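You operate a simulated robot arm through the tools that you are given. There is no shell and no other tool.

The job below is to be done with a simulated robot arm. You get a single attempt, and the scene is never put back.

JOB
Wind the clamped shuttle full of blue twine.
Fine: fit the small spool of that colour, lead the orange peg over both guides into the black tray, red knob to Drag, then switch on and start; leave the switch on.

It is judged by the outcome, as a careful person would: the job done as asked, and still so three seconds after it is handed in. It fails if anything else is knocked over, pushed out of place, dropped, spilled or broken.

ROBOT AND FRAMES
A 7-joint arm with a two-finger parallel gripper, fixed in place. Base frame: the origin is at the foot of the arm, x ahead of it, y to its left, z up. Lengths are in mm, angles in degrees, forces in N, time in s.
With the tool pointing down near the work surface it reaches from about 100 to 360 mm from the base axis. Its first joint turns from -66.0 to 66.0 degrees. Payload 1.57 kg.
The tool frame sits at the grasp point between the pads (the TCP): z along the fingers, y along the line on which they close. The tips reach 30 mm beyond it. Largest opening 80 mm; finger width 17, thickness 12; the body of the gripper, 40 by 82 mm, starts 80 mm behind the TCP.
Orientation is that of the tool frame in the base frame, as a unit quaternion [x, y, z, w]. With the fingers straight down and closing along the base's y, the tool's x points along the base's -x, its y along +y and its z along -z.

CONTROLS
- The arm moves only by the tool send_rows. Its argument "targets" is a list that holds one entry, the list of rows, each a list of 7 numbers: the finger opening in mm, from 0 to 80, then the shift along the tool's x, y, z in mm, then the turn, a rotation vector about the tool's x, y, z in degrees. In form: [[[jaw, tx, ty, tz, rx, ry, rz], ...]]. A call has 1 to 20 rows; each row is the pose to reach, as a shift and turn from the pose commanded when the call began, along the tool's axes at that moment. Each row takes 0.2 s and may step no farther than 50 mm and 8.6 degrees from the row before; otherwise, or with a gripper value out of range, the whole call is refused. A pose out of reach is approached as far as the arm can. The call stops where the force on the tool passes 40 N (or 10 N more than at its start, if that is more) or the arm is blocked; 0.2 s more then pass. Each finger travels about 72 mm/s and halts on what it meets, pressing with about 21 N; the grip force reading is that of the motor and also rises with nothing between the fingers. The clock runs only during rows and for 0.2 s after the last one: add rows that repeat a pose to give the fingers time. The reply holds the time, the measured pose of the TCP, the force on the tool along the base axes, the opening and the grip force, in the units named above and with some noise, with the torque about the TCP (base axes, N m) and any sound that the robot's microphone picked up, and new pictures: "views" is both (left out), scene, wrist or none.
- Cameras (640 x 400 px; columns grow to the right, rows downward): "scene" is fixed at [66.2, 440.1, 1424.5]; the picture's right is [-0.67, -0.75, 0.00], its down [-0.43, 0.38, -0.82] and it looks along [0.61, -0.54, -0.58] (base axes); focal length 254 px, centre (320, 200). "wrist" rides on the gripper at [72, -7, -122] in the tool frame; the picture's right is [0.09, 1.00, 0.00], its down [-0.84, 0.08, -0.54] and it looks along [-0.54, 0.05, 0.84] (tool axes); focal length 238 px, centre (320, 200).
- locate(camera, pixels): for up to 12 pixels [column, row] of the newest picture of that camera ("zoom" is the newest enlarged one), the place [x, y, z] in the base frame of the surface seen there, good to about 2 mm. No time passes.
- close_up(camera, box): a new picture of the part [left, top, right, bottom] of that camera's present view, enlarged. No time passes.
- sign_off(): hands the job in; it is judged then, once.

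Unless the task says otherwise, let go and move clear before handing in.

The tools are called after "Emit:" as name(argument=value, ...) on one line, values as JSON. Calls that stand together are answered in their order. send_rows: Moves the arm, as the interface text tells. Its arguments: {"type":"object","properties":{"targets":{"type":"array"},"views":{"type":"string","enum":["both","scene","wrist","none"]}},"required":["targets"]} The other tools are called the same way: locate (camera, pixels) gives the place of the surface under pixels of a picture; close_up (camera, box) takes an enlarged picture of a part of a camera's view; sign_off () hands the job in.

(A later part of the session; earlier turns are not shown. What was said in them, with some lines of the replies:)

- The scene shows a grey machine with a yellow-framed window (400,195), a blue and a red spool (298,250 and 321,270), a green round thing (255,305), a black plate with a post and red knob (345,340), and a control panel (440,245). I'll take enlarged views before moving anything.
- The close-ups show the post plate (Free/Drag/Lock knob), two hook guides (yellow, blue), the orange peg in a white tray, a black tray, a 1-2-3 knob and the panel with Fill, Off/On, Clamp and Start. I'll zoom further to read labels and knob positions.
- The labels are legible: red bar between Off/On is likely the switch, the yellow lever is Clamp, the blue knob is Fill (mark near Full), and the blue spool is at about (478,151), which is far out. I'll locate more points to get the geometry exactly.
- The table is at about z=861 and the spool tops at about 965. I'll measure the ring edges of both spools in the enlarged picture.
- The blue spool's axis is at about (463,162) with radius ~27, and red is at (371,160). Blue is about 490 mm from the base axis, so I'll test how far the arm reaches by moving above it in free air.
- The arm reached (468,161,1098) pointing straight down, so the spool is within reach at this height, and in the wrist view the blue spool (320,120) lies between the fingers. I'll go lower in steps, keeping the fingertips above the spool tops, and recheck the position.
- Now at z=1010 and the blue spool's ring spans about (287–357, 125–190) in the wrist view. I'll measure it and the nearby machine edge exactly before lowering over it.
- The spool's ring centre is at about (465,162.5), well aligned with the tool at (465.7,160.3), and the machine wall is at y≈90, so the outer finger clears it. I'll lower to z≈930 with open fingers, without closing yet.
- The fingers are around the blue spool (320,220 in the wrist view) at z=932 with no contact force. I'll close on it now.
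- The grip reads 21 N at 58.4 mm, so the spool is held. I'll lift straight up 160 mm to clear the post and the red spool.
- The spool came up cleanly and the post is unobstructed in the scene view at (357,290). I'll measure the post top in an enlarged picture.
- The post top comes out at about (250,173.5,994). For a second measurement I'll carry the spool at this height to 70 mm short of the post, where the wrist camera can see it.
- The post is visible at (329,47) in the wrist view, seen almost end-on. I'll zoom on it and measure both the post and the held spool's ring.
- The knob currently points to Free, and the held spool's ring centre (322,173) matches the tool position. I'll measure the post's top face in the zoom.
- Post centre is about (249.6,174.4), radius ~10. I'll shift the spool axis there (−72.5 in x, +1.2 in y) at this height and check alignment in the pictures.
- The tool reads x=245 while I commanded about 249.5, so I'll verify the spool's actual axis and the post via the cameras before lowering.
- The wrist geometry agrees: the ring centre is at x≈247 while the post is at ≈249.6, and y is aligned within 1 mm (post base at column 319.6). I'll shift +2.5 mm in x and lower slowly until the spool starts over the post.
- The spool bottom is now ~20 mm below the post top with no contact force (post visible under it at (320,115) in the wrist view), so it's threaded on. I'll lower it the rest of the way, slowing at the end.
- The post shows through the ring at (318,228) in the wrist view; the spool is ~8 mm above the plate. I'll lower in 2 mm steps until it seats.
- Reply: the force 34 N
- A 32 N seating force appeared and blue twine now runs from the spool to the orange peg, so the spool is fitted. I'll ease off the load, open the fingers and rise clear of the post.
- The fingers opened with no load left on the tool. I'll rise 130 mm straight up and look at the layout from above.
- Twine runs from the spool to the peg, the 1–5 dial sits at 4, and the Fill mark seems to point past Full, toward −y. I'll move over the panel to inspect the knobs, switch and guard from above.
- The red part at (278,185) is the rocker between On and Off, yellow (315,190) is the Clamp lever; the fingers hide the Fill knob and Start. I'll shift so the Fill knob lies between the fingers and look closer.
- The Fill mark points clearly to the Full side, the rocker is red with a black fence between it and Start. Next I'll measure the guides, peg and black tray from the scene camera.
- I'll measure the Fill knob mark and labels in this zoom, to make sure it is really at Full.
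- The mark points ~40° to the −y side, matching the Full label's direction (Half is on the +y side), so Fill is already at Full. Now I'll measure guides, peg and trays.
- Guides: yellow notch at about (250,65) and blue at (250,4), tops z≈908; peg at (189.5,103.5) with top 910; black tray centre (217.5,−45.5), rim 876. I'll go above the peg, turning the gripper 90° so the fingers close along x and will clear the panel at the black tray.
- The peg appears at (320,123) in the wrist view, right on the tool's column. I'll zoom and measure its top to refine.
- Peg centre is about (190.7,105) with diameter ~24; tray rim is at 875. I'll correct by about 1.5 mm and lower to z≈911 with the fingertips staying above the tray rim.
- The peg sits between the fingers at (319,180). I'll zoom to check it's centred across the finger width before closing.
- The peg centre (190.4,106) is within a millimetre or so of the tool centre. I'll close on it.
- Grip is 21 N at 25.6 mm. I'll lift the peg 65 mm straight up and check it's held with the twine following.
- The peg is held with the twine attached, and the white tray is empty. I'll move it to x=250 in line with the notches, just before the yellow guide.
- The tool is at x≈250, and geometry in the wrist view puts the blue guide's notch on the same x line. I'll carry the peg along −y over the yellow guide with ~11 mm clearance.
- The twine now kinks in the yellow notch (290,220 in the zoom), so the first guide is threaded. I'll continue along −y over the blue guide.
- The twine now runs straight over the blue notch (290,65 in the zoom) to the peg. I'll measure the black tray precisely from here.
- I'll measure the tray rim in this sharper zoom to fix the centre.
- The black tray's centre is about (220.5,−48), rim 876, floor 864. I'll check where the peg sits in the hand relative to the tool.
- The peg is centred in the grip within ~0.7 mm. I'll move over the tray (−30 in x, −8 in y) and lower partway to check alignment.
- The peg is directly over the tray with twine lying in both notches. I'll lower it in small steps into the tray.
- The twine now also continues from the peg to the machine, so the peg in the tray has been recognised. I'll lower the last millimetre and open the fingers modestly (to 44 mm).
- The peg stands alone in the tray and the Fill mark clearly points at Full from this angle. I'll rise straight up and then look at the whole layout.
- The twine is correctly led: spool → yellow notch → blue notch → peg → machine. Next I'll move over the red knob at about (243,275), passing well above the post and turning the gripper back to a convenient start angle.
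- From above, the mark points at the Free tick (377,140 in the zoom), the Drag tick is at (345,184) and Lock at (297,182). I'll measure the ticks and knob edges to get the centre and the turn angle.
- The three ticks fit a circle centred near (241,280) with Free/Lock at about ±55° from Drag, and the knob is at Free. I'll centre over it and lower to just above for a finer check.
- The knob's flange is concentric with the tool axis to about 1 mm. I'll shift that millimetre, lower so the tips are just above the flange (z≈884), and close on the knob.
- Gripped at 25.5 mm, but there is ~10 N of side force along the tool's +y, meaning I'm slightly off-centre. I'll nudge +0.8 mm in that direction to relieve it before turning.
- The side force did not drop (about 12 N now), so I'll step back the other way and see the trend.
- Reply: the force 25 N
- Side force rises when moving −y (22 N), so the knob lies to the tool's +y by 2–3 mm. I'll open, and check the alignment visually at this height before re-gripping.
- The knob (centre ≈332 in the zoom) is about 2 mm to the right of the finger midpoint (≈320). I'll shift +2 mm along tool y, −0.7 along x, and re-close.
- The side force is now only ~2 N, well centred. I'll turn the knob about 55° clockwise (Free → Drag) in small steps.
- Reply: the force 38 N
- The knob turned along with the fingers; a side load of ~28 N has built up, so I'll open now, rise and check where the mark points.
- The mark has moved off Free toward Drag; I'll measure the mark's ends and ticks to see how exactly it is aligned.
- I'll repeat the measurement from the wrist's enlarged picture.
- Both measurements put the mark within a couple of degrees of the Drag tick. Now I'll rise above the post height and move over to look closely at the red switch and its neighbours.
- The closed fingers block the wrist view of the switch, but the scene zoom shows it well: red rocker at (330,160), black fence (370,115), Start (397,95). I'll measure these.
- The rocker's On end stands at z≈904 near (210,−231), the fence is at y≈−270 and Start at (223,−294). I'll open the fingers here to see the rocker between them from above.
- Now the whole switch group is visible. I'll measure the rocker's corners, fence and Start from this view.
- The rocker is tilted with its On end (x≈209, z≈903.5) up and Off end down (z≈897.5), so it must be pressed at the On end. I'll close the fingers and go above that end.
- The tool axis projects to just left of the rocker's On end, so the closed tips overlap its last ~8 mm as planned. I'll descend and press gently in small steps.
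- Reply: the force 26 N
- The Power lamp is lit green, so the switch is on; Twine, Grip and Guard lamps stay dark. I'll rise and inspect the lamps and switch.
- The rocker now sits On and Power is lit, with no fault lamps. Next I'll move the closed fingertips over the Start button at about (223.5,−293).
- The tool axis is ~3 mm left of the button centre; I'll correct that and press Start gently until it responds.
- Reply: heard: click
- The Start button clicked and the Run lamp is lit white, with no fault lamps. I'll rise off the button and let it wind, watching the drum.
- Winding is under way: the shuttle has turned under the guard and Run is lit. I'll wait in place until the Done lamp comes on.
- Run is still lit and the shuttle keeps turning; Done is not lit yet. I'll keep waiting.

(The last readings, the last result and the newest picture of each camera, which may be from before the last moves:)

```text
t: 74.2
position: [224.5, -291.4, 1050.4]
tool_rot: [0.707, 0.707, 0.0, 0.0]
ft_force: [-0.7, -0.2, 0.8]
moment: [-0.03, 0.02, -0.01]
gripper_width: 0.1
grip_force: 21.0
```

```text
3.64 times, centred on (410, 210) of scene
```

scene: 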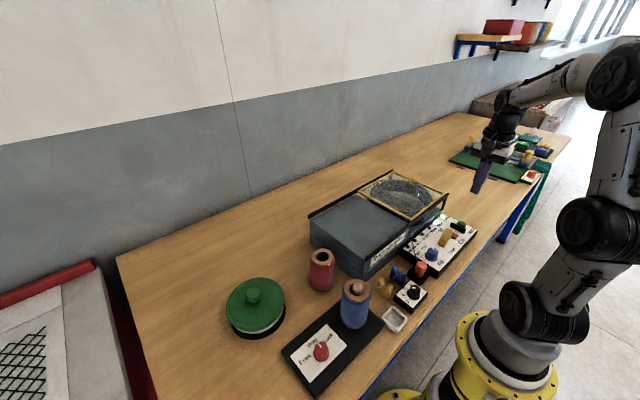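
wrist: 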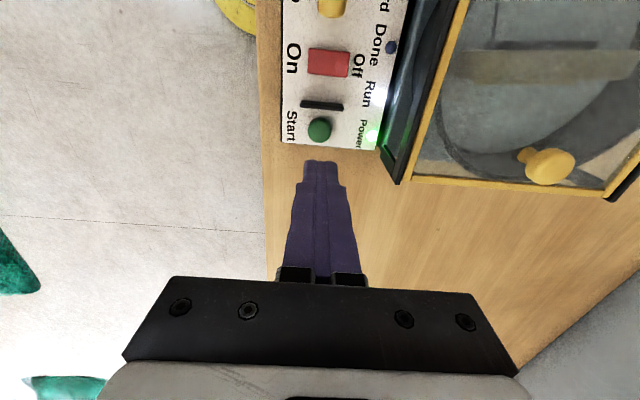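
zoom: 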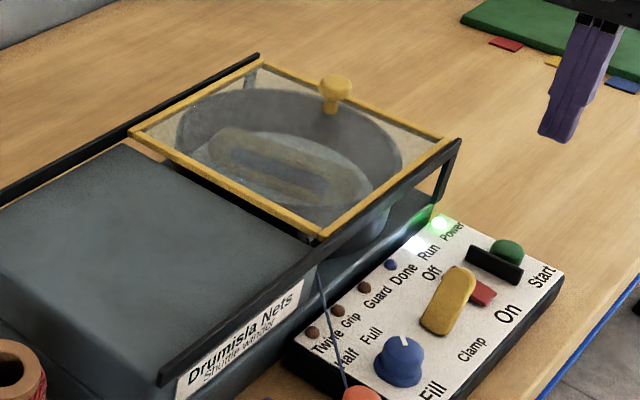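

Blue twine is now building up on the shuttle (275,175 in the zoom) with Run lit. I'll keep waiting.

Emit:
send_rows(targets=[[[0, 0, 0, 0, 0, 0, 0], [0, 0, 0, 0, 0, 0, 0], [0, 0, 0, 0, 0, 0, 0], [0, 0, 0, 0, 0, 0, 0], [0, 0, 0, 0, 0, 0, 0], [0, 0, 0, 0, 0, 0, 0], [0, 0, 0, 0, 0, 0, 0], [0, 0, 0, 0, 0, 0, 0], [0, 0, 0, 0, 0, 0, 0], [0, 0, 0, 0, 0, 0, 0], [0, 0, 0, 0, 0, 0, 0], [0, 0, 0, 0, 0, 0, 0], [0, 0, 0, 0, 0, 0, 0], [0, 0, 0, 0, 0, 0, 0], [0, 0, 0, 0, 0, 0, 0], [0, 0, 0, 0, 0, 0, 0], [0, 0, 0, 0, 0, 0, 0], [0, 0, 0, 0, 0, 0, 0], [0, 0, 0, 0, 0, 0, 0], [0, 0, 0, 0, 0, 0, 0]]], views="scene")

Emit:
close_up(camera="scene", box=[340, 155, 480, 265])

```text
t: 78.4
position: [224.3, -289.8, 1050.3]
tool_rot: [0.708, 0.707, 0.0, 0.0]
ft_force: [0.3, 0.3, -0.1]
moment: [-0.02, -0.01, -0.02]
gripper_width: 0.0
grip_force: 21.2
```

scene: 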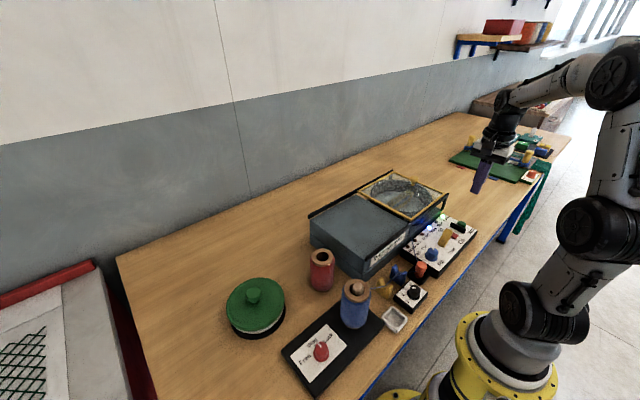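

```text
3.64 times, centred on (410, 210) of scene
```

zoom: 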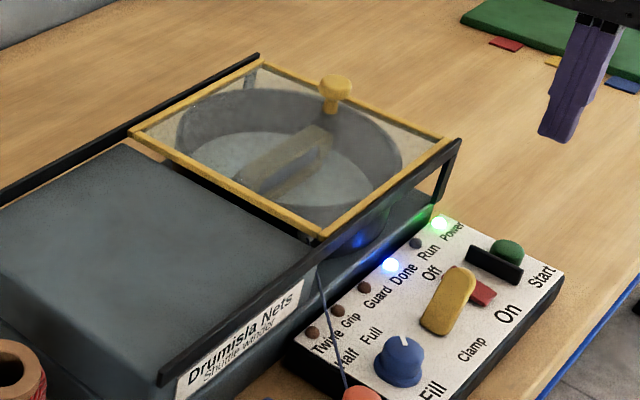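

The Done lamp is lit blue and Run has gone off, with Power still on. I'll check the shuttle and the whole bench before finishing.

Emit:
close_up(camera="scene", box=[365, 165, 450, 225])

Emit:
close_up(camera="scene", box=[280, 230, 440, 390])

Emit:
close_up(camera="scene", box=[405, 200, 495, 270])

```text
6.67 times, centred on (408, 195) of scene
```

zoom: 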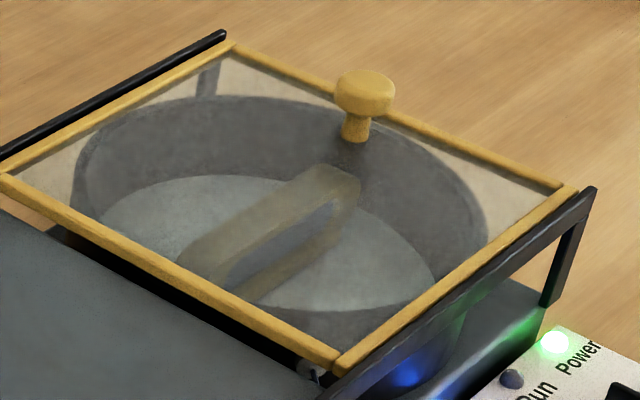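

```text
2.50 times, centred on (360, 310) of scene
```

zoom: 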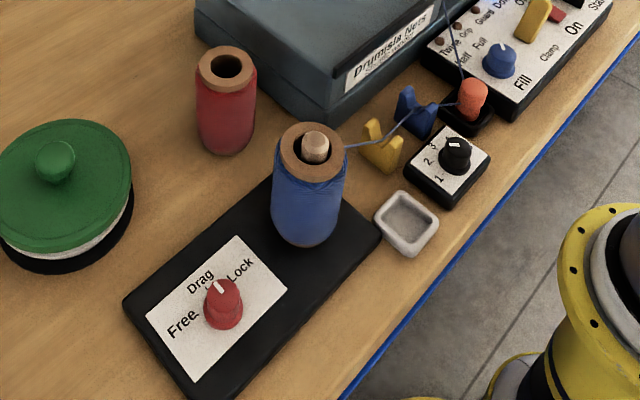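

```text
5.71 times, centred on (450, 235) of scene
```

zoom: 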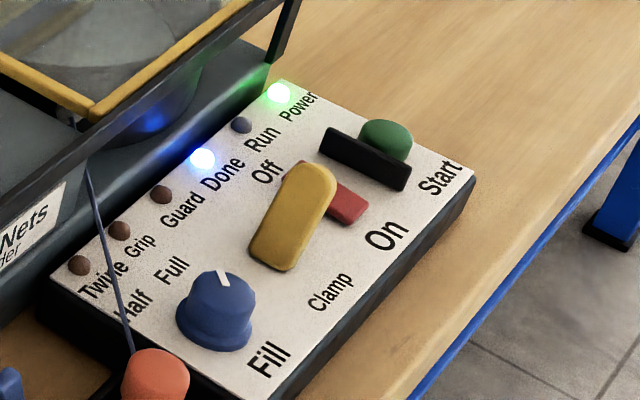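

The bench looks right: spool on the post, knob at Drag, twine over both guides, peg in the black tray, Done lit and switch On. I'll move up for a look from above to confirm how full the shuttle is.

Emit:
send_rows(targets=[[[0, 5, 5, -40, 0, 0, 0], [0, 15, 25, -70, 0, 0, 0], [0, 30, 50, -90, 0, 0, 0], [0, 43, 74, -101, 0, 0, 0], [0, 43, 74, -101, 0, 0, 0]]], views="both")

Emit:
close_up(camera="wrist", box=[330, 60, 530, 240])

```text
t: 79.6
position: [298.2, -249.3, 1149.9]
tool_rot: [0.708, 0.707, 0.0, 0.0]
ft_force: [0.7, 0.1, 0.2]
moment: [0.02, -0.01, 0.03]
gripper_width: 0.3
grip_force: 21.4
```

scene: 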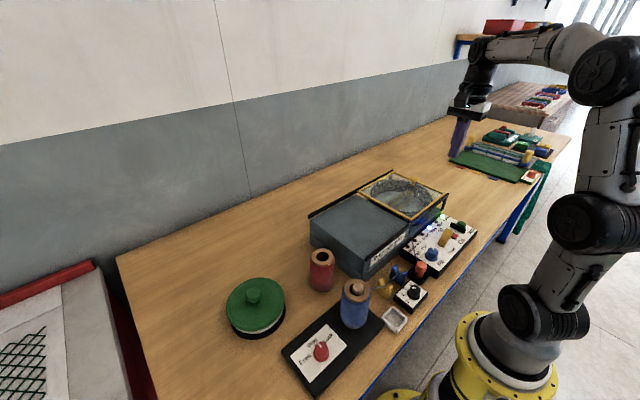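
wrist: 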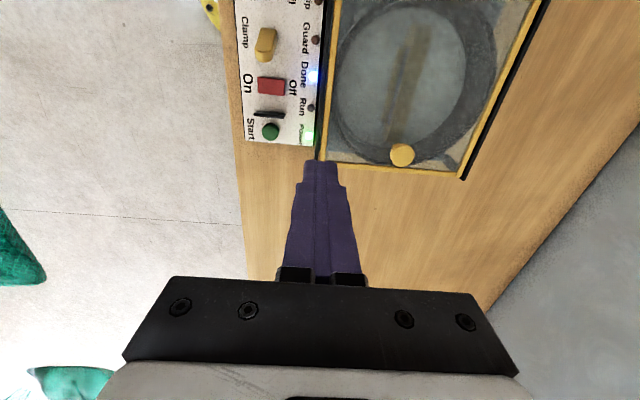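

```text
2.22 times, centred on (430, 150) of wrist
```

zoom: 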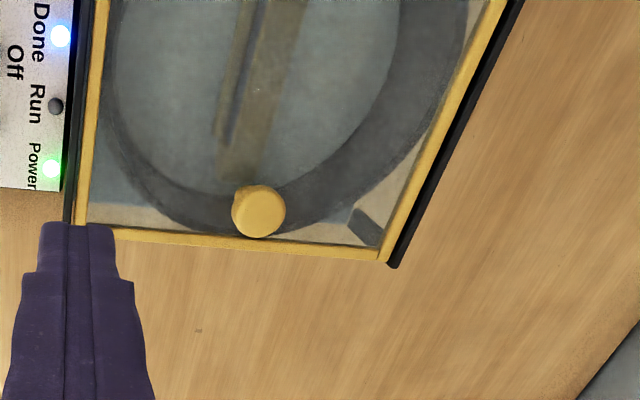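

From here the shuttle is seen edge-on at (405,80). I'll enlarge it in both cameras.

Emit:
close_up(camera="wrist", box=[330, 0, 490, 170])

Emit:
close_up(camera="scene", box=[380, 175, 430, 215])

```text
2.35 times, centred on (410, 85) of wrist
```

zoom: 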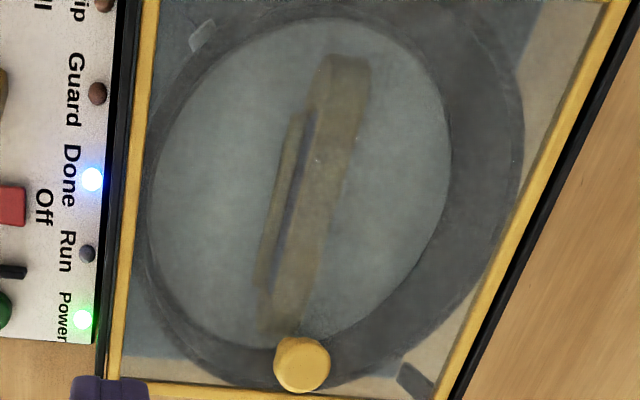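

```text
10.00 times, centred on (405, 195) of scene
```

zoom: 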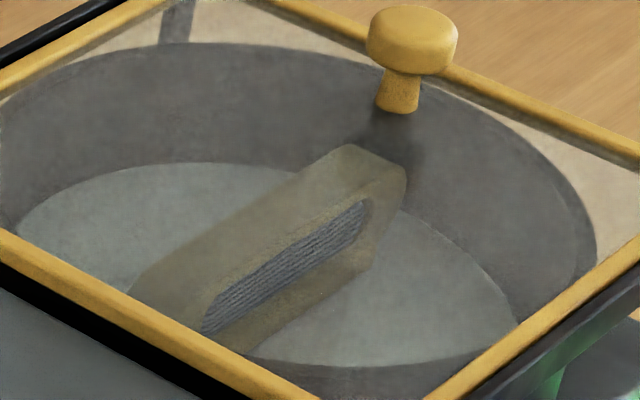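

In the enlarged scene view, the shuttle's window is packed end to end with blue twine. Done and Power are lit, the switch is On, and the empty gripper is clear of everything, so I'm handing in.

Emit:
sign_off()

```text
The job is handed in.
```

The clamped shuttle is wound full of blue twine, and I've handed the job in. The Done lamp came on, and in the last close-up the shuttle's window is packed end to end.

- **Spool:** the small blue spool is seated on the post.
- **Twine:** it runs from the spool over the yellow and blue guides to the orange peg, which stands in the black tray, and on into the machine.
- **Red knob:** turned from Free to Drag.
- **Switch:** On, with the Power lamp lit. Start was pressed once and winding took about 14 seconds, with no fault lamps.

The Fill knob was already at Full, so I left it alone. I also left the 1–5 dial at 4, since you didn't mention it. I saw nothing else knocked or moved, and the arm ended clear of the bench with an empty gripper.
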